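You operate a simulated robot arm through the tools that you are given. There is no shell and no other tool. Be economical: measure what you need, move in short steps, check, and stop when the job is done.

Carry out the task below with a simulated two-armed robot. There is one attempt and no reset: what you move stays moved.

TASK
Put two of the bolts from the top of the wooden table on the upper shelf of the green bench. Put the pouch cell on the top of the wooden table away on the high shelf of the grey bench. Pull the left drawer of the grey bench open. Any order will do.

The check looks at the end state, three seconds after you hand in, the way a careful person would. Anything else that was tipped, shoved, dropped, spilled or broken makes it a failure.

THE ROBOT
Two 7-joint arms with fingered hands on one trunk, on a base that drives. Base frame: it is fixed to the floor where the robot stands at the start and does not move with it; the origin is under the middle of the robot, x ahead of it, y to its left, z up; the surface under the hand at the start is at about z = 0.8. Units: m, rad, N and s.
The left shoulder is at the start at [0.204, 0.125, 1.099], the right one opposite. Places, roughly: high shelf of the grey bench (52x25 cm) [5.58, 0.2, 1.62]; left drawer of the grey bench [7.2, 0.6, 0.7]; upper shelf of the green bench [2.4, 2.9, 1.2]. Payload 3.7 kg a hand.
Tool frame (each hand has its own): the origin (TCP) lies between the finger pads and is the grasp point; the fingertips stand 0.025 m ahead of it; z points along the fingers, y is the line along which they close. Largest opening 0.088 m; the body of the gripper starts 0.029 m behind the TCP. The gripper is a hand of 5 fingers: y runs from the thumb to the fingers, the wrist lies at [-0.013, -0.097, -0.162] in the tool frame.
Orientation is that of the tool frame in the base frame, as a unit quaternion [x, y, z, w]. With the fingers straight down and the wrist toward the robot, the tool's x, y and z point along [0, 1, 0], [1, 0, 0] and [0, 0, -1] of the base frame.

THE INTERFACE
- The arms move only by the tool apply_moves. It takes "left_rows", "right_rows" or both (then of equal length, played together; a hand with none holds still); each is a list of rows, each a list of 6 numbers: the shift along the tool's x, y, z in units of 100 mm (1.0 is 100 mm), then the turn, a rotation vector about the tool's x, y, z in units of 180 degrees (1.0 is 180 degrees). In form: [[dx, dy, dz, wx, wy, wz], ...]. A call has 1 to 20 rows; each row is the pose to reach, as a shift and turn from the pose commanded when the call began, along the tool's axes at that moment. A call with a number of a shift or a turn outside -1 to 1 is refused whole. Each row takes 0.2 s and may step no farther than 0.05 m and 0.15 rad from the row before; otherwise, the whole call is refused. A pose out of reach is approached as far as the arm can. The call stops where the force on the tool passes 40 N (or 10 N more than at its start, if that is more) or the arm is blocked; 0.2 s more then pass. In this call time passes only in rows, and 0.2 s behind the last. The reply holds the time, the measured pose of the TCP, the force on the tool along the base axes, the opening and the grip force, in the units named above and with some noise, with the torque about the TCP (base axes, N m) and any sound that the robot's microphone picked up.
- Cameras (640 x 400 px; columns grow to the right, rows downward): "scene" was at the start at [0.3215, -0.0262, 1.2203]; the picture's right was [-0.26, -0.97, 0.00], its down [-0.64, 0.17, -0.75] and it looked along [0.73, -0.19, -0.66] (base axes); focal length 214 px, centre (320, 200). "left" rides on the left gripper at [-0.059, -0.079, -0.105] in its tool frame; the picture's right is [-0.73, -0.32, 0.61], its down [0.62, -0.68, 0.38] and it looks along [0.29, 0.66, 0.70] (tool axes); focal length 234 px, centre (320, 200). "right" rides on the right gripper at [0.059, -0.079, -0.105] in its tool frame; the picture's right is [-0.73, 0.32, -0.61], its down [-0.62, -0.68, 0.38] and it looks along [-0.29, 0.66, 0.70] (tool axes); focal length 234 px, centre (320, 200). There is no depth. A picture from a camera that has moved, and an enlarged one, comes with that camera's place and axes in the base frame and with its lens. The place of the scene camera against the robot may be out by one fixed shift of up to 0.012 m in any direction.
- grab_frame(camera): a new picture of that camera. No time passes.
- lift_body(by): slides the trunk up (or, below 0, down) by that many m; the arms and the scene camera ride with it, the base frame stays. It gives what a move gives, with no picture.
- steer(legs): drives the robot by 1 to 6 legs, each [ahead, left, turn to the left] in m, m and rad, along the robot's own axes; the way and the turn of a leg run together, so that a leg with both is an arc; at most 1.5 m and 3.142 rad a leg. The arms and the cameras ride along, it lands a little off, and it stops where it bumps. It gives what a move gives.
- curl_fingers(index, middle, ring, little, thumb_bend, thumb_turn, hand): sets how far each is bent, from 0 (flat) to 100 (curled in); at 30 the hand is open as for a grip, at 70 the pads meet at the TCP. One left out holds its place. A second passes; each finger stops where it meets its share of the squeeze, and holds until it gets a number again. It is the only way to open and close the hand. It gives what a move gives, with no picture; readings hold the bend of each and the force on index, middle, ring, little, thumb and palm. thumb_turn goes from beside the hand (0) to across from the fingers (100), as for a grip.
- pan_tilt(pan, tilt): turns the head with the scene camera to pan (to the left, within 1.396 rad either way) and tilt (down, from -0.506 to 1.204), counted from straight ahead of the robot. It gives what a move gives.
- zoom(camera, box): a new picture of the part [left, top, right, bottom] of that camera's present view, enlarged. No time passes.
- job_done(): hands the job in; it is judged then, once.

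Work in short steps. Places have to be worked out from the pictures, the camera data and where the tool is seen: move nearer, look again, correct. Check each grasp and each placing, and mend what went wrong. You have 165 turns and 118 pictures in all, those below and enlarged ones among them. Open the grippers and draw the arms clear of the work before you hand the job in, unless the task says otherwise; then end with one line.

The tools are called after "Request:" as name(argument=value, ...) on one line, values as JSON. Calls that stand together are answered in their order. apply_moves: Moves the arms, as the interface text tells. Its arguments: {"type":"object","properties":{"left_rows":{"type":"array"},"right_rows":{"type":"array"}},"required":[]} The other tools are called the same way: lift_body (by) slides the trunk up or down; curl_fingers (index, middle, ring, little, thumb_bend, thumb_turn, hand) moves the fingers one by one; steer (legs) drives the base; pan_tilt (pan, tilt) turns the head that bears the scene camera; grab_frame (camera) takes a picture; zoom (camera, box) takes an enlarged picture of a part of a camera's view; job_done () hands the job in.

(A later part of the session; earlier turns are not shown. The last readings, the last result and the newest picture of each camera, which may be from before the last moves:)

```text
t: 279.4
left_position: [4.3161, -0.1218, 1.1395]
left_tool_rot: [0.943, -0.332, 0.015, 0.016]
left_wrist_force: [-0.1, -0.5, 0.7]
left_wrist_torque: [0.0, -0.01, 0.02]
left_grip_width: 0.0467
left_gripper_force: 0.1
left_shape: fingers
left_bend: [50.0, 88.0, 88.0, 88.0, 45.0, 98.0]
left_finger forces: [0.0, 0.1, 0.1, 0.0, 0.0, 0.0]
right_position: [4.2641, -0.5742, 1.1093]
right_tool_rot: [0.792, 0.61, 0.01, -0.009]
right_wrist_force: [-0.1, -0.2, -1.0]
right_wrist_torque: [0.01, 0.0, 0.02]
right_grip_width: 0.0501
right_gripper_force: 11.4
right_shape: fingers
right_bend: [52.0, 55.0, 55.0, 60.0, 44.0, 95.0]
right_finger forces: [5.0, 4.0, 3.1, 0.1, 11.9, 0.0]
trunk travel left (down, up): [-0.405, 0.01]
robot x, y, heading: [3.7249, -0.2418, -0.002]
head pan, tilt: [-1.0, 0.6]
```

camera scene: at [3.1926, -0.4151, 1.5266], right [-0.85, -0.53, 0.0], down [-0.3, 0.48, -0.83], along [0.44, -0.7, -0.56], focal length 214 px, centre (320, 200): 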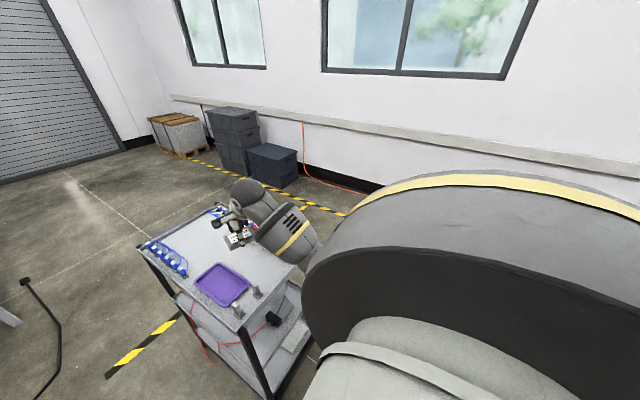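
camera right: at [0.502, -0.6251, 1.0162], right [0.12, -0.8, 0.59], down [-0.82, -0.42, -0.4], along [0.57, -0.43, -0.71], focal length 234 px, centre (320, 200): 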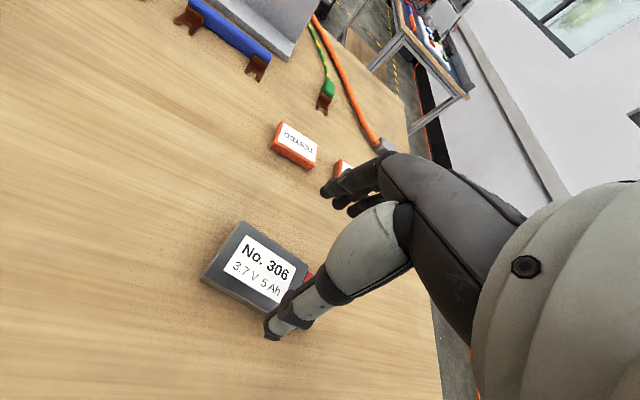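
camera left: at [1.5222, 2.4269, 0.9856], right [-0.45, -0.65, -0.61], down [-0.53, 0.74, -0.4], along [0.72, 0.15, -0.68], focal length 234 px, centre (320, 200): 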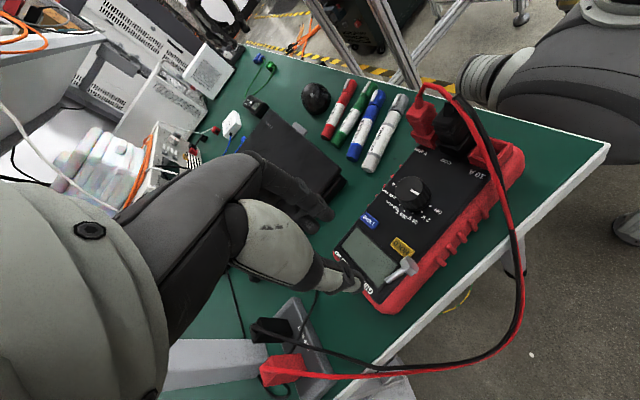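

Through beside the trolley so far. The left elbow sticks out ~0.38 m and would reach the white box on the bench, so I'll turn the left hand back to yaw 0 and stretch that arm forward to bring the elbow in.

Request:
apply_moves(left_rows=[[0, 0, 0, 0, 0, -0.042], [0, 0, 0, 0, 0, -0.084], [0, 0, 0, 0, 0, -0.126], [0, 0, 0, 0, 0, -0.168], [0, 0, 0, 0, 0, -0.21], [0, 0, 0, 0, 0, -0.252], [0, 0, 0, 0, 0, -0.294], [0, 0, 0, 0, 0, -0.336], [0, 0, 0, 0, 0, -0.378], [0, 0, 0, 0, 0, -0.42], [0, 0, 0, 0, 0, -0.462], [0, 0, 0, 0, 0, -0.504], [0, 0, 0, 0, 0, -0.546], [0, 0, 0, 0, 0, -0.588], [0, 0, 0, 0, 0, -0.63], [0, 0, 0, 0, 0, -0.672], [0, 0, 0, 0, 0, -0.714]])

Request:
apply_moves(left_rows=[[-0.2, 0.4, -0.1, 0, 0, 0], [-0.5, 0.7, -0.2, 0, 0, 0], [-0.8, 1.0, -0.3, 0, 0, 0]])

Request:
apply_moves(left_rows=[[-0.2, 0.4, 0, 0, 0, 0], [-0.4, 0.7, 0, 0, 0, 0], [-0.6, 1.0, 0, 0, 0, 0]])

```text
t: 283.0
left_position: [4.3163, -0.1224, 1.1405]
left_tool_rot: [0.708, 0.706, -0.009, 0.02]
left_wrist_force: [0.2, -0.5, 0.3]
left_wrist_torque: [-0.03, -0.01, -0.05]
left_grip_width: 0.0468
left_gripper_force: 0.1
left_shape: fingers
left_bend: [50.0, 88.0, 88.0, 88.0, 45.0, 98.0]
left_finger forces: [0.0, 0.0, 0.0, 0.1, 0.1, 0.1]
right_position: [4.2621, -0.5747, 1.1116]
right_tool_rot: [0.792, 0.611, 0.01, -0.009]
right_wrist_force: [-0.7, 0.8, -2.2]
right_wrist_torque: [0.0, -0.02, 0.02]
right_grip_width: 0.0506
right_gripper_force: 11.7
right_shape: fingers
right_bend: [52.0, 55.0, 55.0, 60.0, 44.0, 95.0]
right_finger forces: [4.9, 4.1, 3.1, 0.0, 11.8, 0.0]
trunk travel left (down, up): [-0.405, 0.01]
robot x, y, heading: [3.7258, -0.2416, 0.002]
head pan, tilt: [-1.0, 0.6]
```

```text
t: 283.8
left_position: [4.4165, -0.2026, 1.1732]
left_tool_rot: [0.709, 0.705, -0.009, 0.02]
left_wrist_force: [0.4, -0.3, -0.4]
left_wrist_torque: [0.01, -0.02, 0.01]
left_grip_width: 0.0468
left_gripper_force: 0.0
left_shape: fingers
left_bend: [50.0, 88.0, 88.0, 88.0, 45.0, 98.0]
left_finger forces: [0.0, 0.1, 0.1, 0.0, 0.1, 0.0]
right_position: [4.2642, -0.5759, 1.1096]
right_tool_rot: [0.793, 0.61, 0.011, -0.01]
right_wrist_force: [0.8, -1.2, -1.5]
right_wrist_torque: [0.02, 0.01, 0.02]
right_grip_width: 0.0508
right_gripper_force: 12.1
right_shape: fingers
right_bend: [52.0, 55.0, 55.0, 60.0, 44.0, 95.0]
right_finger forces: [4.9, 4.0, 3.1, 0.0, 11.9, 0.1]
trunk travel left (down, up): [-0.405, 0.01]
robot x, y, heading: [3.7317, -0.2422, -0.0]
head pan, tilt: [-1.0, 0.6]
```

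```text
t: 284.6
left_position: [4.4884, -0.2521, 1.1786]
left_tool_rot: [0.709, 0.705, -0.009, 0.021]
left_wrist_force: [-0.3, -0.5, 0.5]
left_wrist_torque: [-0.01, 0.04, 0.03]
left_grip_width: 0.047
left_gripper_force: 0.2
left_shape: fingers
left_bend: [50.0, 88.0, 88.0, 88.0, 45.0, 98.0]
left_finger forces: [0.1, 0.1, 0.0, 0.0, 0.0, 0.1]
left hand out of reach, approached as far as the arm can: row 3
right_position: [4.2631, -0.5739, 1.1109]
right_tool_rot: [0.792, 0.61, 0.011, -0.009]
right_wrist_force: [0.2, -0.2, -1.6]
right_wrist_torque: [0.0, 0.01, 0.0]
right_grip_width: 0.0504
right_gripper_force: 12.3
right_shape: fingers
right_bend: [52.0, 55.0, 55.0, 60.0, 44.0, 95.0]
right_finger forces: [4.9, 4.0, 3.1, 0.1, 11.9, 0.0]
trunk travel left (down, up): [-0.405, 0.01]
robot x, y, heading: [3.726, -0.2407, 0.003]
head pan, tilt: [-1.0, 0.6]
```

Left arm is now stretched forward. Driving on straight 0.9 m through the lane.

Request:
steer(legs=[[0.9, 0, 0]])

```text
t: 289.3
left_position: [5.3949, -0.2552, 1.1784]
left_tool_rot: [0.709, 0.705, -0.009, 0.021]
left_wrist_force: [1.0, 0.1, 0.2]
left_wrist_torque: [0.01, 0.03, 0.02]
left_grip_width: 0.0467
left_gripper_force: 0.1
left_shape: fingers
left_bend: [50.0, 88.0, 88.0, 88.0, 45.0, 98.0]
left_finger forces: [0.0, 0.0, 0.0, 0.0, 0.0, 0.0]
right_position: [5.1681, -0.5768, 1.1095]
right_tool_rot: [0.793, 0.609, 0.011, -0.009]
right_wrist_force: [0.0, 0.2, -1.2]
right_wrist_torque: [-0.02, -0.02, -0.06]
right_grip_width: 0.0505
right_gripper_force: 12.0
right_shape: fingers
right_bend: [52.0, 55.0, 55.0, 60.0, 44.0, 95.0]
right_finger forces: [4.9, 4.0, 3.0, 0.0, 11.9, 0.0]
trunk travel left (down, up): [-0.405, 0.01]
robot x, y, heading: [4.6326, -0.2446, -0.002]
head pan, tilt: [-1.0, 0.6]
```

Through the lane. Moving right and ahead behind the bench, turning to face it (+y), and looking.

Request:
steer(legs=[[0, -0.72, 0], [0.62, 0, 0], [0, 0, 1.571]])

Request:
pan_tilt(pan=-0.35, tilt=0.1)

Request:
grab_frame(camera="scene")

```text
t: 303.1
left_position: [5.2492, -0.2018, 1.1792]
left_tool_rot: [-0.007, 1.0, 0.008, 0.021]
left_wrist_force: [0.4, -0.8, -0.6]
left_wrist_torque: [-0.03, -0.01, 0.02]
left_grip_width: 0.0468
left_gripper_force: 0.1
left_shape: fingers
left_bend: [50.0, 88.0, 88.0, 88.0, 45.0, 98.0]
left_finger forces: [0.1, 0.0, 0.1, 0.0, 0.1, 0.0]
right_position: [5.5764, -0.4215, 1.1105]
right_tool_rot: [0.119, 0.993, 0.001, -0.015]
right_wrist_force: [-0.1, -0.2, -1.6]
right_wrist_torque: [0.05, -0.03, 0.0]
right_grip_width: 0.05
right_gripper_force: 11.3
right_shape: fingers
right_bend: [52.0, 55.0, 55.0, 60.0, 44.0, 95.0]
right_finger forces: [4.6, 3.8, 2.9, 0.0, 11.3, 0.0]
trunk travel left (down, up): [-0.405, 0.01]
robot x, y, heading: [5.2579, -0.9649, 1.593]
head pan, tilt: [-1.0, 0.6]
```

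```text
t: 304.1
left_position: [5.2506, -0.2006, 1.1781]
left_tool_rot: [-0.008, 1.0, 0.008, 0.021]
left_wrist_force: [-0.2, 0.2, 0.2]
left_wrist_torque: [0.04, 0.0, 0.0]
left_grip_width: 0.0469
left_gripper_force: 0.0
left_shape: fingers
left_bend: [50.0, 88.0, 88.0, 88.0, 45.0, 98.0]
left_finger forces: [0.0, 0.0, 0.0, 0.0, 0.0, 0.0]
right_position: [5.5767, -0.4201, 1.1108]
right_tool_rot: [0.118, 0.993, 0.001, -0.015]
right_wrist_force: [0.5, -0.1, -1.9]
right_wrist_torque: [0.02, 0.01, -0.03]
right_grip_width: 0.0502
right_gripper_force: 11.1
right_shape: fingers
right_bend: [52.0, 55.0, 55.0, 60.0, 44.0, 95.0]
right_finger forces: [4.6, 3.7, 2.9, 0.1, 11.3, 0.1]
trunk travel left (down, up): [-0.405, 0.01]
robot x, y, heading: [5.2585, -0.9681, 1.593]
head pan, tilt: [-0.351, 0.099]
```

```text
8 pictures are left
camera scene: at [5.2916, -0.8411, 1.5727], right [0.95, -0.33, 0.0], down [-0.03, -0.09, -0.99], along [0.32, 0.94, -0.1], focal length 214 px, centre (320, 200)
```

scene: 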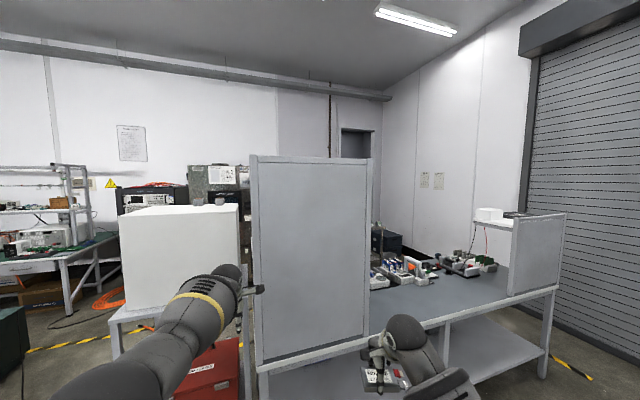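

The shelf has a back panel to z≈1.66 (x 5.31–5.85), so I can place over it from behind. Raising the right hand with the pouch and retracting the left arm.

Request:
apply_moves(left_rows=[[0.13, -0.33, 0, 0, 0, 0], [0.27, -0.67, 0, 0, 0, 0], [0.4, -1.0, 0, 0, 0, 0]], right_rows=[[0, 0, -0.33, 0, 0, 0], [0, 0, -0.67, 0, 0, 0], [0, 0, -1.0, 0, 0, 0]])

Request:
apply_moves(left_rows=[[0.13, -0.33, 0, 0, 0, 0], [0.27, -0.67, 0, 0, 0, 0], [0.4, -1.0, 0, 0, 0, 0]], right_rows=[[0, 0, -0.33, 0, 0, 0], [0, 0, -0.67, 0, 0, 0], [0, 0, -1.0, 0, 0, 0]])

Request:
apply_moves(left_rows=[[0.13, -0.33, 0, 0, 0, 0], [0.27, -0.67, 0, 0, 0, 0], [0.4, -1.0, 0, 0, 0, 0]], right_rows=[[0, 0, -0.33, 0, 0, 0], [0, 0, -0.67, 0, 0, 0], [0, 0, -1.0, 0, 0, 0]])

Request:
apply_moves(left_rows=[[0.13, -0.33, 0, 0, 0, 0], [0.27, -0.67, 0, 0, 0, 0], [0.4, -1.0, 0, 0, 0, 0]], right_rows=[[0, 0, -0.33, 0, 0, 0], [0, 0, -0.67, 0, 0, 0], [0, 0, -1.0, 0, 0, 0]])

```text
t: 304.9
left_position: [5.2098, -0.3035, 1.174]
left_tool_rot: [-0.008, 1.0, 0.007, 0.02]
left_wrist_force: [0.3, 0.6, -0.7]
left_wrist_torque: [0.04, 0.01, -0.03]
left_grip_width: 0.0467
left_gripper_force: 0.1
left_shape: fingers
left_bend: [50.0, 88.0, 88.0, 88.0, 45.0, 98.0]
left_finger forces: [0.0, 0.1, 0.0, 0.1, 0.1, 0.0]
right_position: [5.5792, -0.4221, 1.2119]
right_tool_rot: [0.119, 0.993, 0.001, -0.015]
right_wrist_force: [-0.4, 0.8, 0.7]
right_wrist_torque: [0.0, -0.02, 0.0]
right_grip_width: 0.0502
right_gripper_force: 11.4
right_shape: fingers
right_bend: [52.0, 55.0, 55.0, 60.0, 44.0, 95.0]
right_finger forces: [4.5, 3.8, 2.9, 0.1, 11.3, 0.0]
trunk travel left (down, up): [-0.405, 0.01]
robot x, y, heading: [5.2567, -0.9689, 1.592]
head pan, tilt: [-0.351, 0.099]
```

```text
t: 305.7
left_position: [5.1713, -0.4042, 1.1735]
left_tool_rot: [-0.008, 1.0, 0.007, 0.02]
left_wrist_force: [0.5, -0.4, 0.2]
left_wrist_torque: [0.01, -0.01, 0.0]
left_grip_width: 0.047
left_gripper_force: 0.2
left_shape: fingers
left_bend: [50.0, 88.0, 88.0, 88.0, 45.0, 98.0]
left_finger forces: [0.0, 0.0, 0.0, 0.1, 0.1, 0.0]
right_position: [5.5823, -0.4239, 1.3117]
right_tool_rot: [0.118, 0.993, 0.0, -0.014]
right_wrist_force: [0.6, -0.5, -1.2]
right_wrist_torque: [0.04, 0.02, -0.01]
right_grip_width: 0.0501
right_gripper_force: 11.3
right_shape: fingers
right_bend: [52.0, 55.0, 55.0, 60.0, 44.0, 95.0]
right_finger forces: [4.6, 3.7, 2.9, 0.0, 11.1, 0.0]
trunk travel left (down, up): [-0.405, 0.01]
robot x, y, heading: [5.2532, -0.9681, 1.594]
head pan, tilt: [-0.351, 0.099]
```

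```text
t: 306.5
left_position: [5.1335, -0.5042, 1.1678]
left_tool_rot: [-0.008, 1.0, 0.008, 0.021]
left_wrist_force: [-1.3, -0.5, 1.5]
left_wrist_torque: [0.03, 0.0, 0.01]
left_grip_width: 0.0468
left_gripper_force: 0.0
left_shape: fingers
left_bend: [50.0, 88.0, 88.0, 88.0, 45.0, 98.0]
left_finger forces: [0.0, 0.0, 0.1, 0.0, 0.1, 0.1]
right_position: [5.5835, -0.4246, 1.4128]
right_tool_rot: [0.118, 0.993, 0.0, -0.013]
right_wrist_force: [-0.1, -0.5, -1.7]
right_wrist_torque: [0.02, 0.01, 0.04]
right_grip_width: 0.0499
right_gripper_force: 10.5
right_shape: fingers
right_bend: [52.0, 55.0, 55.0, 60.0, 44.0, 95.0]
right_finger forces: [4.4, 3.8, 3.0, 0.0, 11.1, 0.0]
trunk travel left (down, up): [-0.405, 0.01]
robot x, y, heading: [5.2554, -0.9636, 1.593]
head pan, tilt: [-0.351, 0.099]
```

```text
t: 307.3
left_position: [5.0987, -0.5729, 1.1581]
left_tool_rot: [-0.008, 1.0, 0.008, 0.021]
left_wrist_force: [-0.7, 1.0, 0.9]
left_wrist_torque: [0.0, 0.0, 0.0]
left_grip_width: 0.0466
left_gripper_force: 0.1
left_shape: fingers
left_bend: [50.0, 88.0, 88.0, 88.0, 45.0, 98.0]
left_finger forces: [0.1, 0.0, 0.1, 0.1, 0.0, 0.1]
left hand out of reach, approached as far as the arm can: row 3
right_position: [5.5864, -0.4235, 1.5118]
right_tool_rot: [0.118, 0.993, 0.001, -0.014]
right_wrist_force: [0.0, -0.3, -1.1]
right_wrist_torque: [0.04, 0.01, 0.0]
right_grip_width: 0.05
right_gripper_force: 10.9
right_shape: fingers
right_bend: [52.0, 55.0, 55.0, 60.0, 44.0, 95.0]
right_finger forces: [4.6, 3.7, 2.9, 0.0, 11.0, 0.0]
trunk travel left (down, up): [-0.405, 0.01]
robot x, y, heading: [5.2576, -0.9644, 1.592]
head pan, tilt: [-0.351, 0.099]
```

Going up further to z≈1.73 and squaring the pouch with the shelf.

Request:
apply_moves(right_rows=[[0, 0, -0.33, 0, 0, -0.037], [0, 0, -0.67, 0, 0, -0.075], [0, 0, -1.0, 0, 0, -0.075]])

Request:
apply_moves(right_rows=[[0, 0, -0.4, 0, 0, 0], [0, 0, -0.8, 0, 0, 0], [0, 0, -1.0, 0, 0, 0]])

Request:
grab_frame(camera="right")

```text
t: 308.1
left_position: [5.0978, -0.5726, 1.1569]
left_tool_rot: [-0.007, 1.0, 0.008, 0.021]
left_wrist_force: [0.2, 0.2, 0.7]
left_wrist_torque: [0.03, -0.03, 0.0]
left_grip_width: 0.0467
left_gripper_force: 0.1
left_shape: fingers
left_bend: [50.0, 88.0, 88.0, 88.0, 45.0, 98.0]
left_finger forces: [0.0, 0.0, 0.1, 0.0, 0.0, 0.1]
right_position: [5.5886, -0.4233, 1.6128]
right_tool_rot: [0.0, 1.0, 0.003, -0.013]
right_wrist_force: [0.2, 0.0, -1.5]
right_wrist_torque: [0.02, 0.01, 0.01]
right_grip_width: 0.05
right_gripper_force: 11.1
right_shape: fingers
right_bend: [52.0, 55.0, 55.0, 60.0, 45.0, 95.0]
right_finger forces: [4.5, 3.8, 2.8, 0.1, 10.9, 0.1]
trunk travel left (down, up): [-0.405, 0.01]
robot x, y, heading: [5.2543, -0.9631, 1.596]
head pan, tilt: [-0.351, 0.099]
```

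```text
t: 308.9
left_position: [5.099, -0.5736, 1.1575]
left_tool_rot: [-0.008, 1.0, 0.008, 0.021]
left_wrist_force: [-0.1, 0.6, 0.5]
left_wrist_torque: [0.0, -0.02, 0.0]
left_grip_width: 0.0469
left_gripper_force: 0.0
left_shape: fingers
left_bend: [50.0, 88.0, 88.0, 88.0, 45.0, 98.0]
left_finger forces: [0.0, 0.1, 0.0, 0.0, 0.0, 0.1]
right_position: [5.5923, -0.4244, 1.7117]
right_tool_rot: [0.0, 1.0, 0.003, -0.013]
right_wrist_force: [-0.4, -0.1, -1.0]
right_wrist_torque: [0.05, 0.03, -0.01]
right_grip_width: 0.0497
right_gripper_force: 10.7
right_shape: fingers
right_bend: [52.0, 55.0, 55.0, 60.0, 45.0, 95.0]
right_finger forces: [4.5, 3.5, 2.9, 0.1, 10.9, 0.0]
trunk travel left (down, up): [-0.405, 0.01]
robot x, y, heading: [5.257, -0.963, 1.592]
head pan, tilt: [-0.351, 0.099]
```

```text
7 pictures are left
camera right: at [5.5367, -0.5058, 1.8186], right [0.74, 0.32, 0.59], down [0.61, -0.68, -0.4], along [0.27, 0.66, -0.7], focal length 234 px, centre (320, 200)
```

right: 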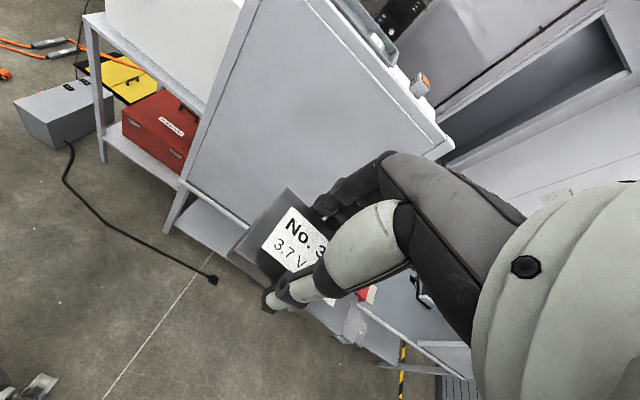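

The shelf's front holds a device (x≤5.65) and a small orange item (x≈5.75, y≈0.34); the strip y≈0.09–0.26 is free. Target pouch at [5.70, 0.17]. Driving closer: 0.11 right, 0.5 ahead (pouch bottom 1.68 clears the panel top 1.657).

Request:
steer(legs=[[0, -0.11, -0.02], [0.5, 0, 0]])

Request:
grab_frame(camera="right")

```text
t: 313.1
left_position: [5.2162, -0.0692, 1.1572]
left_tool_rot: [0.002, 1.0, 0.007, 0.021]
left_wrist_force: [0.6, 0.1, 0.3]
left_wrist_torque: [0.01, 0.05, 0.0]
left_grip_width: 0.0471
left_gripper_force: 0.1
left_shape: fingers
left_bend: [50.0, 88.0, 88.0, 88.0, 45.0, 98.0]
left_finger forces: [0.0, 0.1, 0.0, 0.0, 0.0, 0.0]
right_position: [5.7135, 0.0696, 1.7103]
right_tool_rot: [0.011, 1.0, 0.002, -0.014]
right_wrist_force: [0.6, 0.2, -1.5]
right_wrist_torque: [0.02, 0.02, 0.02]
right_grip_width: 0.0498
right_gripper_force: 11.5
right_shape: fingers
right_bend: [52.0, 55.0, 55.0, 60.0, 45.0, 95.0]
right_finger forces: [4.5, 3.6, 2.8, 0.1, 10.9, 0.0]
trunk travel left (down, up): [-0.405, 0.01]
robot x, y, heading: [5.3627, -0.462, 1.572]
head pan, tilt: [-0.351, 0.099]
```

```text
6 pictures are left
camera right: at [5.6566, -0.01, 1.8178], right [0.75, 0.3, 0.59], down [0.6, -0.69, -0.4], along [0.28, 0.65, -0.7], focal length 234 px, centre (320, 200)
```

right: 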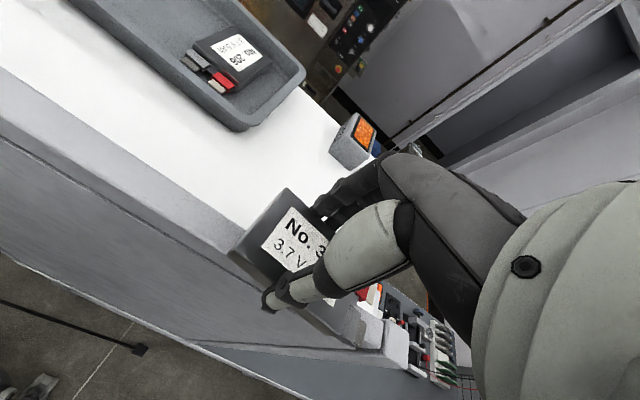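

Clear view: tray ends at x≈5.64, small timer at y≈0.3. Moving the hand 10 cm forward, then lowering until contact.

Request:
apply_moves(right_rows=[[-0.02, 0.33, 0, 0, 0, 0], [-0.04, 0.67, 0, 0, 0, 0], [-0.06, 1.0, 0, 0, 0, 0]])

Request:
apply_moves(right_rows=[[0, 0, 0.15, 0, 0, 0], [0, 0, 0.3, 0, 0, 0], [0, 0, 0.42, 0, 0, 0], [0, 0, 0.5, 0, 0, 0]])

```text
t: 313.9
left_position: [5.2147, -0.0705, 1.1561]
left_tool_rot: [0.002, 1.0, 0.007, 0.02]
left_wrist_force: [0.6, -0.6, -0.3]
left_wrist_torque: [-0.01, 0.01, 0.01]
left_grip_width: 0.0468
left_gripper_force: 0.1
left_shape: fingers
left_bend: [50.0, 88.0, 88.0, 88.0, 45.0, 98.0]
left_finger forces: [0.0, 0.0, 0.0, 0.0, 0.1, 0.0]
right_position: [5.7129, 0.1138, 1.6726]
right_tool_rot: [0.011, 1.0, 0.003, -0.013]
right_wrist_force: [1.0, 0.4, -1.3]
right_wrist_torque: [0.0, -0.01, 0.01]
right_grip_width: 0.05
right_gripper_force: 10.6
right_shape: fingers
right_bend: [52.0, 55.0, 55.0, 60.0, 45.0, 95.0]
right_finger forces: [4.5, 3.6, 2.8, 0.0, 10.8, 0.0]
right hand out of reach, approached as far as the arm can: row 1, 2, 3
trunk travel left (down, up): [-0.405, 0.01]
robot x, y, heading: [5.3611, -0.4644, 1.571]
head pan, tilt: [-0.351, 0.099]
```

```text
t: 314.9
left_position: [5.2148, -0.0729, 1.1577]
left_tool_rot: [0.001, 1.0, 0.008, 0.02]
left_wrist_force: [-0.2, -0.3, -0.4]
left_wrist_torque: [0.0, 0.0, 0.02]
left_grip_width: 0.0466
left_gripper_force: 0.0
left_shape: fingers
left_bend: [50.0, 88.0, 88.0, 88.0, 45.0, 98.0]
left_finger forces: [0.1, 0.0, 0.0, 0.0, 0.0, 0.0]
right_position: [5.72, 0.1352, 1.648]
right_tool_rot: [0.008, 1.0, 0.008, -0.012]
right_wrist_force: [1.0, -1.2, 24.5]
right_wrist_torque: [0.07, -0.09, -0.01]
right_grip_width: 0.0502
right_gripper_force: 16.8
right_shape: fingers
right_bend: [53.0, 55.0, 56.0, 60.0, 44.0, 95.0]
right_finger forces: [4.4, 12.2, 2.5, 0.0, 14.8, 0.1]
right hand out of reach, approached as far as the arm can: row 1, 2, 3, 4
trunk travel left (down, up): [-0.405, 0.01]
robot x, y, heading: [5.3666, -0.4641, 1.572]
head pan, tilt: [-0.351, 0.099]
```

The pouch rests on the shelf (24 N contact at TCP z 1.648, as expected). Easing pressure and opening the hand.

Request:
apply_moves(right_rows=[[0, 0, -0.03, 0, 0, 0]])

Request:
curl_fingers(hand="right", index=38, middle=38, ring=38, little=38, thumb_bend=34)

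Request:
zoom(camera="right", box=[120, 100, 440, 300])

```text
t: 315.3
left_position: [5.2148, -0.073, 1.1585]
left_tool_rot: [0.003, 1.0, 0.008, 0.021]
left_wrist_force: [0.2, 0.1, -0.1]
left_wrist_torque: [0.01, 0.02, 0.0]
left_grip_width: 0.0468
left_gripper_force: 0.1
left_shape: fingers
left_bend: [50.0, 88.0, 88.0, 88.0, 45.0, 98.0]
left_finger forces: [0.1, 0.0, 0.0, 0.0, 0.0, 0.0]
right_position: [5.7224, 0.135, 1.649]
right_tool_rot: [0.009, 1.0, 0.005, -0.013]
right_wrist_force: [-0.5, -2.4, 20.7]
right_wrist_torque: [0.04, -0.03, 0.02]
right_grip_width: 0.0503
right_gripper_force: 17.2
right_shape: fingers
right_bend: [54.0, 55.0, 56.0, 60.0, 44.0, 95.0]
right_finger forces: [4.0, 12.2, 2.6, 0.1, 14.9, 0.1]
trunk travel left (down, up): [-0.405, 0.01]
robot x, y, heading: [5.3635, -0.4617, 1.569]
head pan, tilt: [-0.351, 0.099]
```

```text
t: 316.3
left_position: [5.216, -0.0723, 1.1572]
left_tool_rot: [0.002, 1.0, 0.007, 0.022]
left_wrist_force: [0.3, -1.3, 1.1]
left_wrist_torque: [-0.01, 0.0, 0.02]
left_grip_width: 0.047
left_gripper_force: 0.1
left_shape: fingers
left_bend: [50.0, 88.0, 88.0, 88.0, 45.0, 98.0]
left_finger forces: [0.0, 0.0, 0.0, 0.0, 0.0, 0.0]
right_position: [5.7232, 0.1373, 1.6479]
right_tool_rot: [0.011, 1.0, 0.004, -0.013]
right_wrist_force: [-0.3, -2.7, 9.7]
right_wrist_torque: [0.24, -0.1, -0.06]
right_grip_width: 0.0726
right_gripper_force: 4.1
right_shape: fingers
right_bend: [38.0, 41.0, 38.0, 38.0, 34.0, 97.0]
right_finger forces: [0.0, 9.7, 0.0, 0.0, 0.2, 0.0]
trunk travel left (down, up): [-0.405, 0.01]
robot x, y, heading: [5.3668, -0.4659, 1.574]
head pan, tilt: [-0.351, 0.099]
```

```text
2.00 times, centred on (280, 200) of right
camera zoom: at [5.6661, 0.0567, 1.7534], right [0.75, 0.3, 0.59], down [0.6, -0.69, -0.4], along [0.28, 0.66, -0.7], focal length 468 px, centre (400, 200)
```

zoom: 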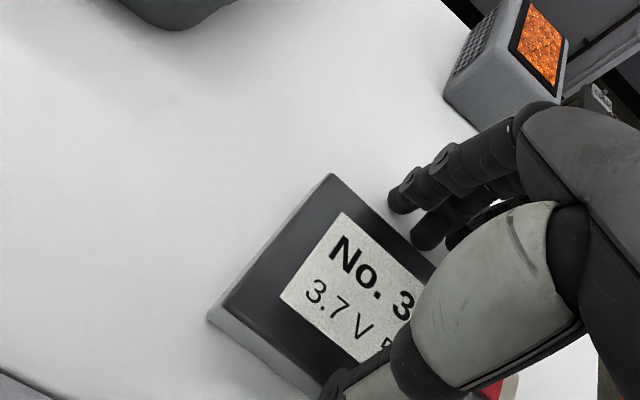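

The pouch lies flat on the high shelf, free of the hand. Raising the hand, then backing the robot away.

Request:
apply_moves(right_rows=[[0, 0, -0.12, 0, 0, 0], [0, -0.05, -0.25, 0, 0, 0], [0, -0.3, -0.45, 0, 0, 0], [0, -0.6, -0.65, 0, 0, 0]])

Request:
steer(legs=[[-0.45, 0, 0]])

```text
t: 317.3
left_position: [5.216, -0.0713, 1.1571]
left_tool_rot: [0.002, 1.0, 0.008, 0.021]
left_wrist_force: [-0.4, 0.0, -0.3]
left_wrist_torque: [-0.01, -0.01, 0.0]
left_grip_width: 0.047
left_gripper_force: 0.1
left_shape: fingers
left_bend: [50.0, 88.0, 88.0, 88.0, 45.0, 98.0]
left_finger forces: [0.0, 0.0, 0.0, 0.1, 0.1, 0.1]
right_position: [5.7256, 0.0717, 1.7064]
right_tool_rot: [0.011, 1.0, 0.002, -0.014]
right_wrist_force: [0.6, -0.6, 0.1]
right_wrist_torque: [0.03, 0.0, 0.02]
right_grip_width: 0.0723
right_gripper_force: 0.1
right_shape: fingers
right_bend: [38.0, 38.0, 38.0, 38.0, 34.0, 97.0]
right_finger forces: [0.0, 0.0, 0.0, 0.1, 0.1, 0.0]
right hand out of reach, approached as far as the arm can: row 1, 2, 3, 4
trunk travel left (down, up): [-0.405, 0.01]
robot x, y, heading: [5.3634, -0.4623, 1.569]
head pan, tilt: [-0.351, 0.099]
```

```text
t: 320.0
left_position: [5.2171, -0.5225, 1.1567]
left_tool_rot: [0.001, 1.0, 0.007, 0.022]
left_wrist_force: [-0.1, -0.7, 0.3]
left_wrist_torque: [0.0, -0.01, -0.04]
left_grip_width: 0.0466
left_gripper_force: 0.2
left_shape: fingers
left_bend: [50.0, 88.0, 88.0, 88.0, 45.0, 98.0]
left_finger forces: [0.1, 0.0, 0.0, 0.0, 0.1, 0.1]
right_position: [5.7251, -0.378, 1.7067]
right_tool_rot: [0.01, 1.0, 0.002, -0.015]
right_wrist_force: [0.1, 0.1, 0.3]
right_wrist_torque: [-0.02, -0.02, -0.02]
right_grip_width: 0.0724
right_gripper_force: 0.0
right_shape: fingers
right_bend: [38.0, 38.0, 38.0, 38.0, 34.0, 97.0]
right_finger forces: [0.0, 0.0, 0.0, 0.0, 0.0, 0.0]
trunk travel left (down, up): [-0.405, 0.01]
robot x, y, heading: [5.3658, -0.9167, 1.574]
head pan, tilt: [-0.351, 0.099]
```

Next, the drawer on the bench front; the way round is the gap between the bench end (x≈7.5) and the shutter (x≈8.17). I'll bring both arms into a narrow forward-stretched posture first.

Request:
apply_moves(left_rows=[[-0.04, 0.3, 0, 0, 0, 0], [-0.08, 0.6, 0, 0, 0, 0], [-0.12, 0.9, 0, 0, 0, 0]], right_rows=[[0.17, 0, 0.3, 0, 0, 0], [0.33, 0, 0.6, 0, 0, 0], [0.5, 0, 0.95, 0, 0, 0]])

Request:
apply_moves(left_rows=[[-0.04, 0.3, 0, 0, 0, 0], [-0.08, 0.6, 0, 0, 0, 0], [-0.12, 0.9, 0, 0, 0, 0]], right_rows=[[0.17, 0, 0.3, 0, 0, 0], [0.33, 0, 0.6, 0, 0, 0], [0.5, 0, 0.95, 0, 0, 0]])

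Request:
apply_moves(left_rows=[[-0.04, 0.3, 0, 0, 0, 0], [-0.08, 0.6, 0, 0, 0, 0], [-0.12, 0.9, 0, 0, 0, 0]], right_rows=[[0.17, 0.1, 0.3, 0, 0, 0], [0.33, 0.3, 0.6, 0, 0, 0], [0.5, 0.4, 0.95, 0, 0, 0]])

Request:
apply_moves(left_rows=[[-0.04, 0.25, 0, 0, 0, 0], [-0.08, 0.5, 0, 0, 0, 0], [-0.12, 0.8, 0, 0, 0, 0]], right_rows=[[0.17, 0.3, 0.3, 0, 0, 0], [0.33, 0.6, 0.6, 0, 0, 0], [0.5, 0.8, 0.9, 0, 0, 0]])

Request:
apply_moves(right_rows=[[0.17, 0.3, 0.2, 0, 0, 0], [0.33, 0.6, 0.5, 0, 0, 0], [0.5, 0.9, 0.8, 0, 0, 0]])

```text
t: 320.8
left_position: [5.2291, -0.4313, 1.1582]
left_tool_rot: [0.002, 1.0, 0.007, 0.021]
left_wrist_force: [0.9, -0.9, -0.9]
left_wrist_torque: [0.02, -0.02, 0.03]
left_grip_width: 0.0468
left_gripper_force: 0.0
left_shape: fingers
left_bend: [50.0, 88.0, 88.0, 88.0, 45.0, 98.0]
left_finger forces: [0.1, 0.1, 0.1, 0.0, 0.0, 0.0]
right_position: [5.6999, -0.3361, 1.6776]
right_tool_rot: [0.01, 1.0, 0.001, -0.014]
right_wrist_force: [0.1, 0.2, -0.3]
right_wrist_torque: [-0.01, -0.03, 0.05]
right_grip_width: 0.0723
right_gripper_force: 0.1
right_shape: fingers
right_bend: [38.0, 38.0, 38.0, 38.0, 34.0, 97.0]
right_finger forces: [0.0, 0.0, 0.0, 0.1, 0.0, 0.0]
right hand out of reach, approached as far as the arm can: row 1, 2, 3
trunk travel left (down, up): [-0.405, 0.01]
robot x, y, heading: [5.3642, -0.9145, 1.571]
head pan, tilt: [-0.351, 0.099]
```

```text
t: 321.6
left_position: [5.2414, -0.3416, 1.1623]
left_tool_rot: [0.002, 1.0, 0.007, 0.02]
left_wrist_force: [0.5, 0.3, -0.3]
left_wrist_torque: [0.01, 0.01, 0.01]
left_grip_width: 0.0468
left_gripper_force: 0.2
left_shape: fingers
left_bend: [50.0, 88.0, 88.0, 88.0, 45.0, 98.0]
left_finger forces: [0.1, 0.0, 0.0, 0.0, 0.1, 0.0]
right_position: [5.6695, -0.2925, 1.6399]
right_tool_rot: [0.01, 1.0, 0.002, -0.014]
right_wrist_force: [0.1, -0.2, 0.7]
right_wrist_torque: [0.02, 0.02, -0.02]
right_grip_width: 0.0723
right_gripper_force: 0.0
right_shape: fingers
right_bend: [38.0, 38.0, 38.0, 38.0, 34.0, 97.0]
right_finger forces: [0.0, 0.0, 0.1, 0.0, 0.0, 0.1]
right hand out of reach, approached as far as the arm can: row 1, 2, 3
trunk travel left (down, up): [-0.405, 0.01]
robot x, y, heading: [5.3629, -0.9155, 1.567]
head pan, tilt: [-0.351, 0.099]
```

```text
t: 322.4
left_position: [5.253, -0.2499, 1.1618]
left_tool_rot: [0.002, 1.0, 0.006, 0.021]
left_wrist_force: [-0.8, -0.1, -0.4]
left_wrist_torque: [-0.02, -0.01, 0.02]
left_grip_width: 0.0466
left_gripper_force: 0.0
left_shape: fingers
left_bend: [50.0, 88.0, 88.0, 88.0, 45.0, 98.0]
left_finger forces: [0.0, 0.0, 0.1, 0.1, 0.0, 0.0]
right_position: [5.6205, -0.2221, 1.5619]
right_tool_rot: [0.011, 1.0, 0.0, -0.015]
right_wrist_force: [0.5, 0.0, -0.5]
right_wrist_torque: [-0.04, -0.05, 0.03]
right_grip_width: 0.0722
right_gripper_force: 0.1
right_shape: fingers
right_bend: [38.0, 38.0, 38.0, 38.0, 34.0, 97.0]
right_finger forces: [0.0, 0.0, 0.0, 0.0, 0.0, 0.0]
right hand out of reach, approached as far as the arm can: row 1, 2, 3
trunk travel left (down, up): [-0.405, 0.01]
robot x, y, heading: [5.3605, -0.9196, 1.569]
head pan, tilt: [-0.351, 0.099]
```

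```text
t: 323.2
left_position: [5.2688, -0.1693, 1.1616]
left_tool_rot: [0.002, 1.0, 0.006, 0.02]
left_wrist_force: [0.3, -0.3, -0.7]
left_wrist_torque: [-0.06, -0.02, -0.01]
left_grip_width: 0.0467
left_gripper_force: 0.0
left_shape: fingers
left_bend: [50.0, 88.0, 88.0, 88.0, 45.0, 98.0]
left_finger forces: [0.1, 0.1, 0.0, 0.1, 0.0, 0.0]
right_position: [5.5775, -0.1683, 1.4675]
right_tool_rot: [0.011, 1.0, 0.001, -0.015]
right_wrist_force: [1.1, 0.6, -0.2]
right_wrist_torque: [-0.03, 0.04, 0.02]
right_grip_width: 0.0725
right_gripper_force: 0.0
right_shape: fingers
right_bend: [38.0, 38.0, 38.0, 38.0, 34.0, 97.0]
right_finger forces: [0.0, 0.1, 0.1, 0.0, 0.0, 0.0]
right hand out of reach, approached as far as the arm can: row 1, 2, 3
trunk travel left (down, up): [-0.405, 0.01]
robot x, y, heading: [5.3646, -0.9174, 1.568]
head pan, tilt: [-0.351, 0.099]
```

```text
t: 324.0
left_position: [5.2684, -0.17, 1.1632]
left_tool_rot: [0.003, 1.0, 0.006, 0.02]
left_wrist_force: [0.1, 0.2, 0.0]
left_wrist_torque: [-0.03, 0.02, 0.0]
left_grip_width: 0.0469
left_gripper_force: 0.0
left_shape: fingers
left_bend: [50.0, 88.0, 88.0, 88.0, 45.0, 98.0]
left_finger forces: [0.0, 0.0, 0.0, 0.0, 0.1, 0.0]
right_position: [5.5455, -0.149, 1.3791]
right_tool_rot: [0.012, 1.0, 0.002, -0.015]
right_wrist_force: [0.4, 0.5, 0.2]
right_wrist_torque: [-0.05, 0.02, 0.05]
right_grip_width: 0.0725
right_gripper_force: 0.1
right_shape: fingers
right_bend: [38.0, 38.0, 38.0, 38.0, 34.0, 97.0]
right_finger forces: [0.0, 0.1, 0.0, 0.1, 0.0, 0.0]
right hand out of reach, approached as far as the arm can: row 1, 2, 3
trunk travel left (down, up): [-0.405, 0.01]
robot x, y, heading: [5.3672, -0.9178, 1.568]
head pan, tilt: [-0.351, 0.099]
```

Arms are narrow now. Strafing right along the bench's back to x≈7.6 and looking at the gap.

Request:
steer(legs=[[0, -1.5, 0], [0, -0.75, 0]])

Request:
pan_tilt(pan=0.0, tilt=0.6)

Request:
grab_frame(camera="scene")

```text
t: 343.8
left_position: [7.4995, -0.1582, 1.1634]
left_tool_rot: [-0.003, 1.0, 0.007, 0.021]
left_wrist_force: [-0.3, -0.4, -0.3]
left_wrist_torque: [-0.02, -0.02, -0.02]
left_grip_width: 0.0466
left_gripper_force: 0.0
left_shape: fingers
left_bend: [50.0, 88.0, 88.0, 88.0, 45.0, 98.0]
left_finger forces: [0.1, 0.0, 0.0, 0.1, 0.0, 0.0]
right_position: [7.7762, -0.1342, 1.3814]
right_tool_rot: [0.005, 1.0, 0.002, -0.014]
right_wrist_force: [0.1, -0.8, -0.1]
right_wrist_torque: [0.0, -0.02, -0.01]
right_grip_width: 0.0722
right_gripper_force: 0.1
right_shape: fingers
right_bend: [38.0, 38.0, 38.0, 38.0, 34.0, 97.0]
right_finger forces: [0.0, 0.0, 0.0, 0.1, 0.1, 0.1]
trunk travel left (down, up): [-0.405, 0.01]
robot x, y, heading: [7.6056, -0.9005, 1.581]
head pan, tilt: [-0.351, 0.099]
```

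```text
t: 344.8
left_position: [7.4988, -0.16, 1.1653]
left_tool_rot: [-0.004, 1.0, 0.008, 0.021]
left_wrist_force: [-0.8, 0.2, 0.5]
left_wrist_torque: [0.01, 0.01, -0.03]
left_grip_width: 0.0469
left_gripper_force: 0.0
left_shape: fingers
left_bend: [50.0, 88.0, 88.0, 88.0, 45.0, 98.0]
left_finger forces: [0.0, 0.1, 0.0, 0.0, 0.0, 0.0]
right_position: [7.7762, -0.1351, 1.3798]
right_tool_rot: [0.006, 1.0, 0.002, -0.014]
right_wrist_force: [0.4, 0.3, -0.4]
right_wrist_torque: [0.0, 0.0, -0.02]
right_grip_width: 0.0722
right_gripper_force: 0.1
right_shape: fingers
right_bend: [38.0, 38.0, 38.0, 38.0, 34.0, 97.0]
right_finger forces: [0.0, 0.0, 0.0, 0.1, 0.0, 0.0]
trunk travel left (down, up): [-0.405, 0.01]
robot x, y, heading: [7.6056, -0.8988, 1.583]
head pan, tilt: [0.0, 0.6]
```

```text
4 pictures are left
camera scene: at [7.6122, -0.7769, 1.5267], right [1.0, 0.01, 0.0], down [0.01, -0.56, -0.83], along [-0.01, 0.83, -0.56], focal length 214 px, centre (320, 200)
```

scene: 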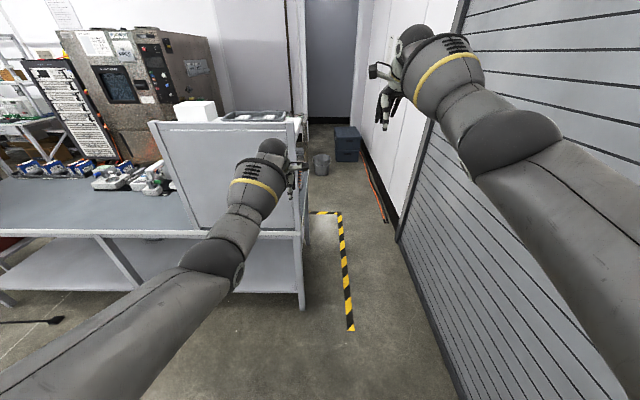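

The gap is about 0.9 m (bench end 7.47, shutter 8.37). Strafing right 0.3, driving through to y≈1.45, then turning to face the bench front.

Request:
steer(legs=[[0, -0.3, -0.012], [1.2, 0, 0], [1.15, 0, 0]])

Request:
steer(legs=[[0, 0, 1.571], [0.6, 0, 0], [0, 0, 1.571]])

```text
t: 359.1
left_position: [7.8108, 2.1931, 1.1648]
left_tool_rot: [0.002, 1.0, 0.008, 0.021]
left_wrist_force: [-0.7, 0.1, -0.6]
left_wrist_torque: [-0.01, 0.02, 0.04]
left_grip_width: 0.0468
left_gripper_force: 0.1
left_shape: fingers
left_bend: [50.0, 88.0, 88.0, 88.0, 45.0, 98.0]
left_finger forces: [0.1, 0.0, 0.0, 0.0, 0.0, 0.0]
right_position: [8.0861, 2.2138, 1.3807]
right_tool_rot: [0.012, 1.0, 0.001, -0.014]
right_wrist_force: [0.0, -0.5, 0.5]
right_wrist_torque: [0.0, 0.04, 0.02]
right_grip_width: 0.0723
right_gripper_force: 0.0
right_shape: fingers
right_bend: [38.0, 38.0, 38.0, 38.0, 34.0, 97.0]
right_finger forces: [0.0, 0.0, 0.0, 0.1, 0.0, 0.1]
trunk travel left (down, up): [-0.405, 0.01]
robot x, y, heading: [7.9091, 1.4435, 1.571]
head pan, tilt: [0.0, 0.6]
```

```text
t: 370.1
left_position: [7.3842, 0.7107, 1.1626]
left_tool_rot: [1.0, -0.015, -0.021, 0.006]
left_wrist_force: [0.0, 0.8, 0.8]
left_wrist_torque: [-0.01, 0.04, -0.03]
left_grip_width: 0.047
left_gripper_force: 0.1
left_shape: fingers
left_bend: [50.0, 88.0, 88.0, 88.0, 45.0, 98.0]
left_finger forces: [0.0, 0.0, 0.0, 0.1, 0.0, 0.0]
right_position: [7.1065, 0.6978, 1.3807]
right_tool_rot: [1.0, -0.024, 0.013, 0.003]
right_wrist_force: [0.8, -0.2, 0.0]
right_wrist_torque: [0.03, -0.03, 0.01]
right_grip_width: 0.0723
right_gripper_force: 0.1
right_shape: fingers
right_bend: [38.0, 38.0, 38.0, 38.0, 34.0, 97.0]
right_finger forces: [0.0, 0.0, 0.1, 0.0, 0.0, 0.0]
trunk travel left (down, up): [-0.405, 0.01]
robot x, y, heading: [7.3036, 1.4564, -1.599]
head pan, tilt: [0.0, 0.6]
```

Facing the bench front at (7.30, 1.46). Looking down at the drawers.

Request:
pan_tilt(pan=0.05, tilt=0.8)

Request:
grab_frame(camera="scene")

```text
t: 370.8
left_position: [7.3833, 0.7102, 1.1637]
left_tool_rot: [1.0, -0.015, -0.021, 0.006]
left_wrist_force: [0.4, -0.3, 0.4]
left_wrist_torque: [-0.04, -0.02, 0.02]
left_grip_width: 0.0471
left_gripper_force: 0.0
left_shape: fingers
left_bend: [50.0, 88.0, 88.0, 88.0, 45.0, 98.0]
left_finger forces: [0.0, 0.0, 0.1, 0.0, 0.1, 0.0]
right_position: [7.1072, 0.6973, 1.3808]
right_tool_rot: [1.0, -0.025, 0.014, 0.002]
right_wrist_force: [-0.1, 0.4, -0.4]
right_wrist_torque: [-0.01, 0.03, 0.0]
right_grip_width: 0.0723
right_gripper_force: 0.1
right_shape: fingers
right_bend: [38.0, 38.0, 38.0, 38.0, 34.0, 97.0]
right_finger forces: [0.0, 0.0, 0.0, 0.0, 0.1, 0.1]
trunk travel left (down, up): [-0.405, 0.01]
robot x, y, heading: [7.3022, 1.4569, -1.592]
head pan, tilt: [0.051, 0.799]
```

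```text
3 pictures are left
camera scene: at [7.3135, 1.3311, 1.5098], right [-1.0, -0.02, 0.0], down [-0.02, 0.72, -0.7], along [0.02, -0.7, -0.72], focal length 214 px, centre (320, 200)
```

scene: 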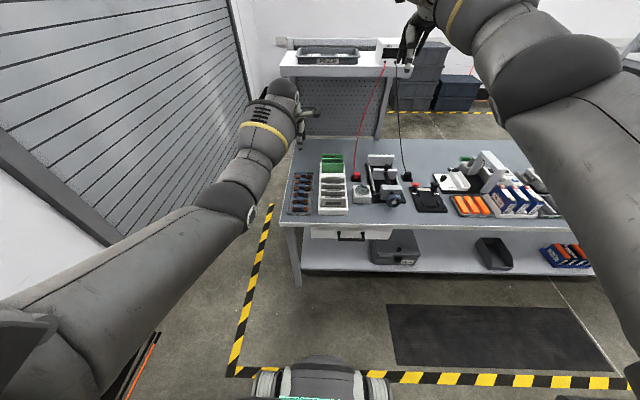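

A white drawer front with a black handle is under the top's left part. Zooming on it.

Request:
zoom(camera="scene", box=[290, 210, 418, 290])

```text
5.00 times, centred on (354, 250) of scene
camera zoom: at [7.3135, 1.3311, 1.5098], right [-1.0, -0.02, 0.0], down [-0.02, 0.72, -0.7], along [0.02, -0.7, -0.72], focal length 1072 px, centre (150, -50)
```

zoom: 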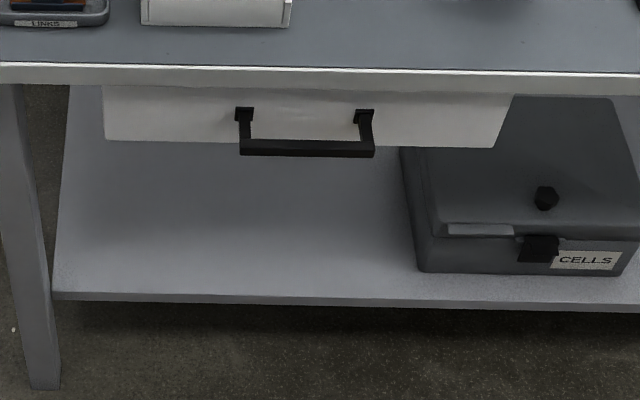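

Handle: horizontal black bar, x≈7.12–7.246, z≈0.65, y≈0.757 (face ≈0.72). I'll grip it from the front with the right hand, fingers horizontal. First retract both hands, then lower the trunk.

Request:
apply_moves(left_rows=[[0.03, -0.33, 0, 0, 0, 0], [0.07, -0.67, 0, 0, 0, 0], [0.1, -1.0, 0, 0, 0, 0]], right_rows=[[0, -0.33, 0, 0, 0, 0], [0, -0.67, 0, 0, 0, 0], [0, -1.0, 0, 0, 0, 0]])

Request:
apply_moves(left_rows=[[0.03, -0.33, 0, 0, 0, 0], [0.07, -0.67, 0, 0, 0, 0], [0.1, -1.0, 0, 0, 0, 0]], right_rows=[[0, -0.33, 0, 0, 0, 0], [0, -0.67, 0, 0, 0, 0], [0, -1.0, 0, 0, 0, 0]])

Request:
apply_moves(left_rows=[[0.03, -0.33, 0, 0, 0, 0], [0.07, -0.67, 0, 0, 0, 0], [0.1, -1.0, 0, 0, 0, 0]], right_rows=[[0, -0.33, 0.2, 0, 0, 0], [0, -0.67, 0.4, 0, 0, 0], [0, -1.0, 0.6, 0, 0, 0]])

Request:
lift_body(by=-0.38)

```text
t: 371.6
left_position: [7.3975, 0.8112, 1.1632]
left_tool_rot: [1.0, -0.015, -0.021, 0.007]
left_wrist_force: [-0.6, -0.8, 0.5]
left_wrist_torque: [-0.01, 0.0, 0.02]
left_grip_width: 0.0469
left_gripper_force: 0.1
left_shape: fingers
left_bend: [50.0, 88.0, 88.0, 88.0, 45.0, 98.0]
left_finger forces: [0.1, 0.1, 0.0, 0.0, 0.1, 0.1]
right_position: [7.1115, 0.7986, 1.3816]
right_tool_rot: [1.0, -0.025, 0.014, 0.003]
right_wrist_force: [-0.1, 0.1, 0.1]
right_wrist_torque: [0.01, -0.01, 0.03]
right_grip_width: 0.0723
right_gripper_force: 0.1
right_shape: fingers
right_bend: [38.0, 38.0, 38.0, 38.0, 34.0, 97.0]
right_finger forces: [0.0, 0.1, 0.0, 0.0, 0.1, 0.0]
trunk travel left (down, up): [-0.405, 0.01]
robot x, y, heading: [7.3037, 1.4553, -1.595]
head pan, tilt: [0.051, 0.799]
```

```text
t: 372.4
left_position: [7.4092, 0.9117, 1.1604]
left_tool_rot: [1.0, -0.016, -0.02, 0.009]
left_wrist_force: [0.4, -0.5, -0.3]
left_wrist_torque: [-0.03, 0.0, -0.01]
left_grip_width: 0.0468
left_gripper_force: 0.0
left_shape: fingers
left_bend: [50.0, 88.0, 88.0, 88.0, 45.0, 98.0]
left_finger forces: [0.0, 0.0, 0.0, 0.1, 0.1, 0.0]
right_position: [7.1145, 0.9002, 1.3804]
right_tool_rot: [1.0, -0.024, 0.013, 0.003]
right_wrist_force: [0.4, 0.0, 0.1]
right_wrist_torque: [0.01, 0.0, 0.01]
right_grip_width: 0.0722
right_gripper_force: 0.2
right_shape: fingers
right_bend: [38.0, 38.0, 38.0, 38.0, 34.0, 97.0]
right_finger forces: [0.0, 0.0, 0.0, 0.0, 0.0, 0.1]
trunk travel left (down, up): [-0.405, 0.01]
robot x, y, heading: [7.3059, 1.4573, -1.597]
head pan, tilt: [0.051, 0.799]
```

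```text
t: 373.2
left_position: [7.4229, 1.0106, 1.1582]
left_tool_rot: [1.0, -0.016, -0.02, 0.008]
left_wrist_force: [0.0, 0.4, 0.5]
left_wrist_torque: [-0.01, 0.01, -0.02]
left_grip_width: 0.0466
left_gripper_force: 0.0
left_shape: fingers
left_bend: [50.0, 88.0, 88.0, 88.0, 45.0, 98.0]
left_finger forces: [0.0, 0.0, 0.1, 0.0, 0.0, 0.0]
right_position: [7.1215, 0.9983, 1.32]
right_tool_rot: [1.0, -0.025, 0.014, 0.003]
right_wrist_force: [0.9, -0.1, -0.7]
right_wrist_torque: [-0.02, 0.03, 0.0]
right_grip_width: 0.0724
right_gripper_force: 0.1
right_shape: fingers
right_bend: [38.0, 38.0, 38.0, 38.0, 34.0, 97.0]
right_finger forces: [0.0, 0.1, 0.0, 0.0, 0.1, 0.0]
trunk travel left (down, up): [-0.405, 0.01]
robot x, y, heading: [7.3016, 1.4597, -1.598]
head pan, tilt: [0.051, 0.799]
```

```text
t: 376.9
left_position: [7.4257, 1.0763, 0.5815]
left_tool_rot: [0.932, -0.007, -0.016, -0.361]
left_wrist_force: [-0.2, -0.1, -0.3]
left_wrist_torque: [0.01, -0.01, 0.05]
left_grip_width: 0.0466
left_gripper_force: 0.1
left_shape: fingers
left_bend: [50.0, 88.0, 88.0, 88.0, 45.0, 98.0]
left_finger forces: [0.0, 0.1, 0.0, 0.1, 0.0, 0.1]
right_position: [7.1219, 0.9489, 0.7457]
right_tool_rot: [0.955, -0.027, 0.014, -0.296]
right_wrist_force: [-0.3, -0.7, 0.6]
right_wrist_torque: [0.0, -0.01, -0.01]
right_grip_width: 0.0726
right_gripper_force: 0.1
right_shape: fingers
right_bend: [38.0, 38.0, 38.0, 38.0, 34.0, 97.0]
right_finger forces: [0.0, 0.0, 0.0, 0.0, 0.0, 0.1]
trunk travel left (down, up): [-0.025, 0.39]
robot x, y, heading: [7.3072, 1.46, -1.601]
head pan, tilt: [0.051, 0.799]
```

Lowering leaned the torso and tilted the hands. Raising 0.1 back to the starting trunk height to see the poses.

Request:
lift_body(by=0.1)

```text
t: 378.2
left_position: [7.425, 1.0757, 0.6809]
left_tool_rot: [0.932, -0.007, -0.015, -0.362]
left_wrist_force: [-0.2, -0.2, 0.7]
left_wrist_torque: [0.02, 0.02, 0.01]
left_grip_width: 0.0467
left_gripper_force: 0.0
left_shape: fingers
left_bend: [50.0, 88.0, 88.0, 88.0, 45.0, 98.0]
left_finger forces: [0.1, 0.1, 0.0, 0.0, 0.0, 0.1]
right_position: [7.1218, 0.9485, 0.8458]
right_tool_rot: [0.954, -0.027, 0.013, -0.297]
right_wrist_force: [-0.7, -0.2, -0.1]
right_wrist_torque: [0.02, 0.0, -0.03]
right_grip_width: 0.0722
right_gripper_force: 0.1
right_shape: fingers
right_bend: [38.0, 38.0, 38.0, 38.0, 34.0, 97.0]
right_finger forces: [0.1, 0.0, 0.1, 0.0, 0.0, 0.0]
trunk travel left (down, up): [-0.125, 0.29]
robot x, y, heading: [7.3034, 1.4545, -1.596]
head pan, tilt: [0.051, 0.799]
```

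Now only height changed. Pitching the right hand so its fingers point forward horizontally (rotation about its x axis).

Request:
apply_moves(right_rows=[[0, 0, 0, -0.046, 0, 0], [0, 0, 0, -0.092, 0, 0], [0, 0, 0, -0.138, 0, 0], [0, 0, 0, -0.184, 0, 0], [0, 0, 0, -0.23, 0, 0], [0, 0, 0, -0.276, 0, 0], [0, 0, 0, -0.322, 0, 0], [0, 0, 0, -0.368, 0, 0], [0, 0, 0, -0.414, 0, 0], [0, 0, 0, -0.46, 0, 0], [0, 0, 0, -0.506, 0, 0], [0, 0, 0, -0.552, 0, 0], [0, 0, 0, -0.598, 0, 0], [0, 0, 0, -0.644, 0, 0], [0, 0, 0, -0.69, 0, 0]])

```text
t: 381.4
left_position: [7.4259, 1.0759, 0.68]
left_tool_rot: [0.932, -0.008, -0.015, -0.362]
left_wrist_force: [0.0, -0.2, 0.1]
left_wrist_torque: [-0.01, 0.01, -0.02]
left_grip_width: 0.0467
left_gripper_force: 0.0
left_shape: fingers
left_bend: [50.0, 88.0, 88.0, 88.0, 45.0, 98.0]
left_finger forces: [0.1, 0.1, 0.0, 0.1, 0.0, 0.0]
right_position: [7.1212, 0.9494, 0.8466]
right_tool_rot: [0.708, -0.025, -0.017, 0.705]
right_wrist_force: [0.3, -0.2, 1.0]
right_wrist_torque: [0.02, 0.03, 0.02]
right_grip_width: 0.0723
right_gripper_force: 0.1
right_shape: fingers
right_bend: [38.0, 38.0, 38.0, 38.0, 34.0, 97.0]
right_finger forces: [0.0, 0.2, 0.0, 0.0, 0.0, 0.1]
right hand out of reach, approached as far as the arm can: row 3, 4, 5, 6, 7, 8, 9, 10
trunk travel left (down, up): [-0.125, 0.29]
robot x, y, heading: [7.3023, 1.4565, -1.593]
head pan, tilt: [0.051, 0.799]
```

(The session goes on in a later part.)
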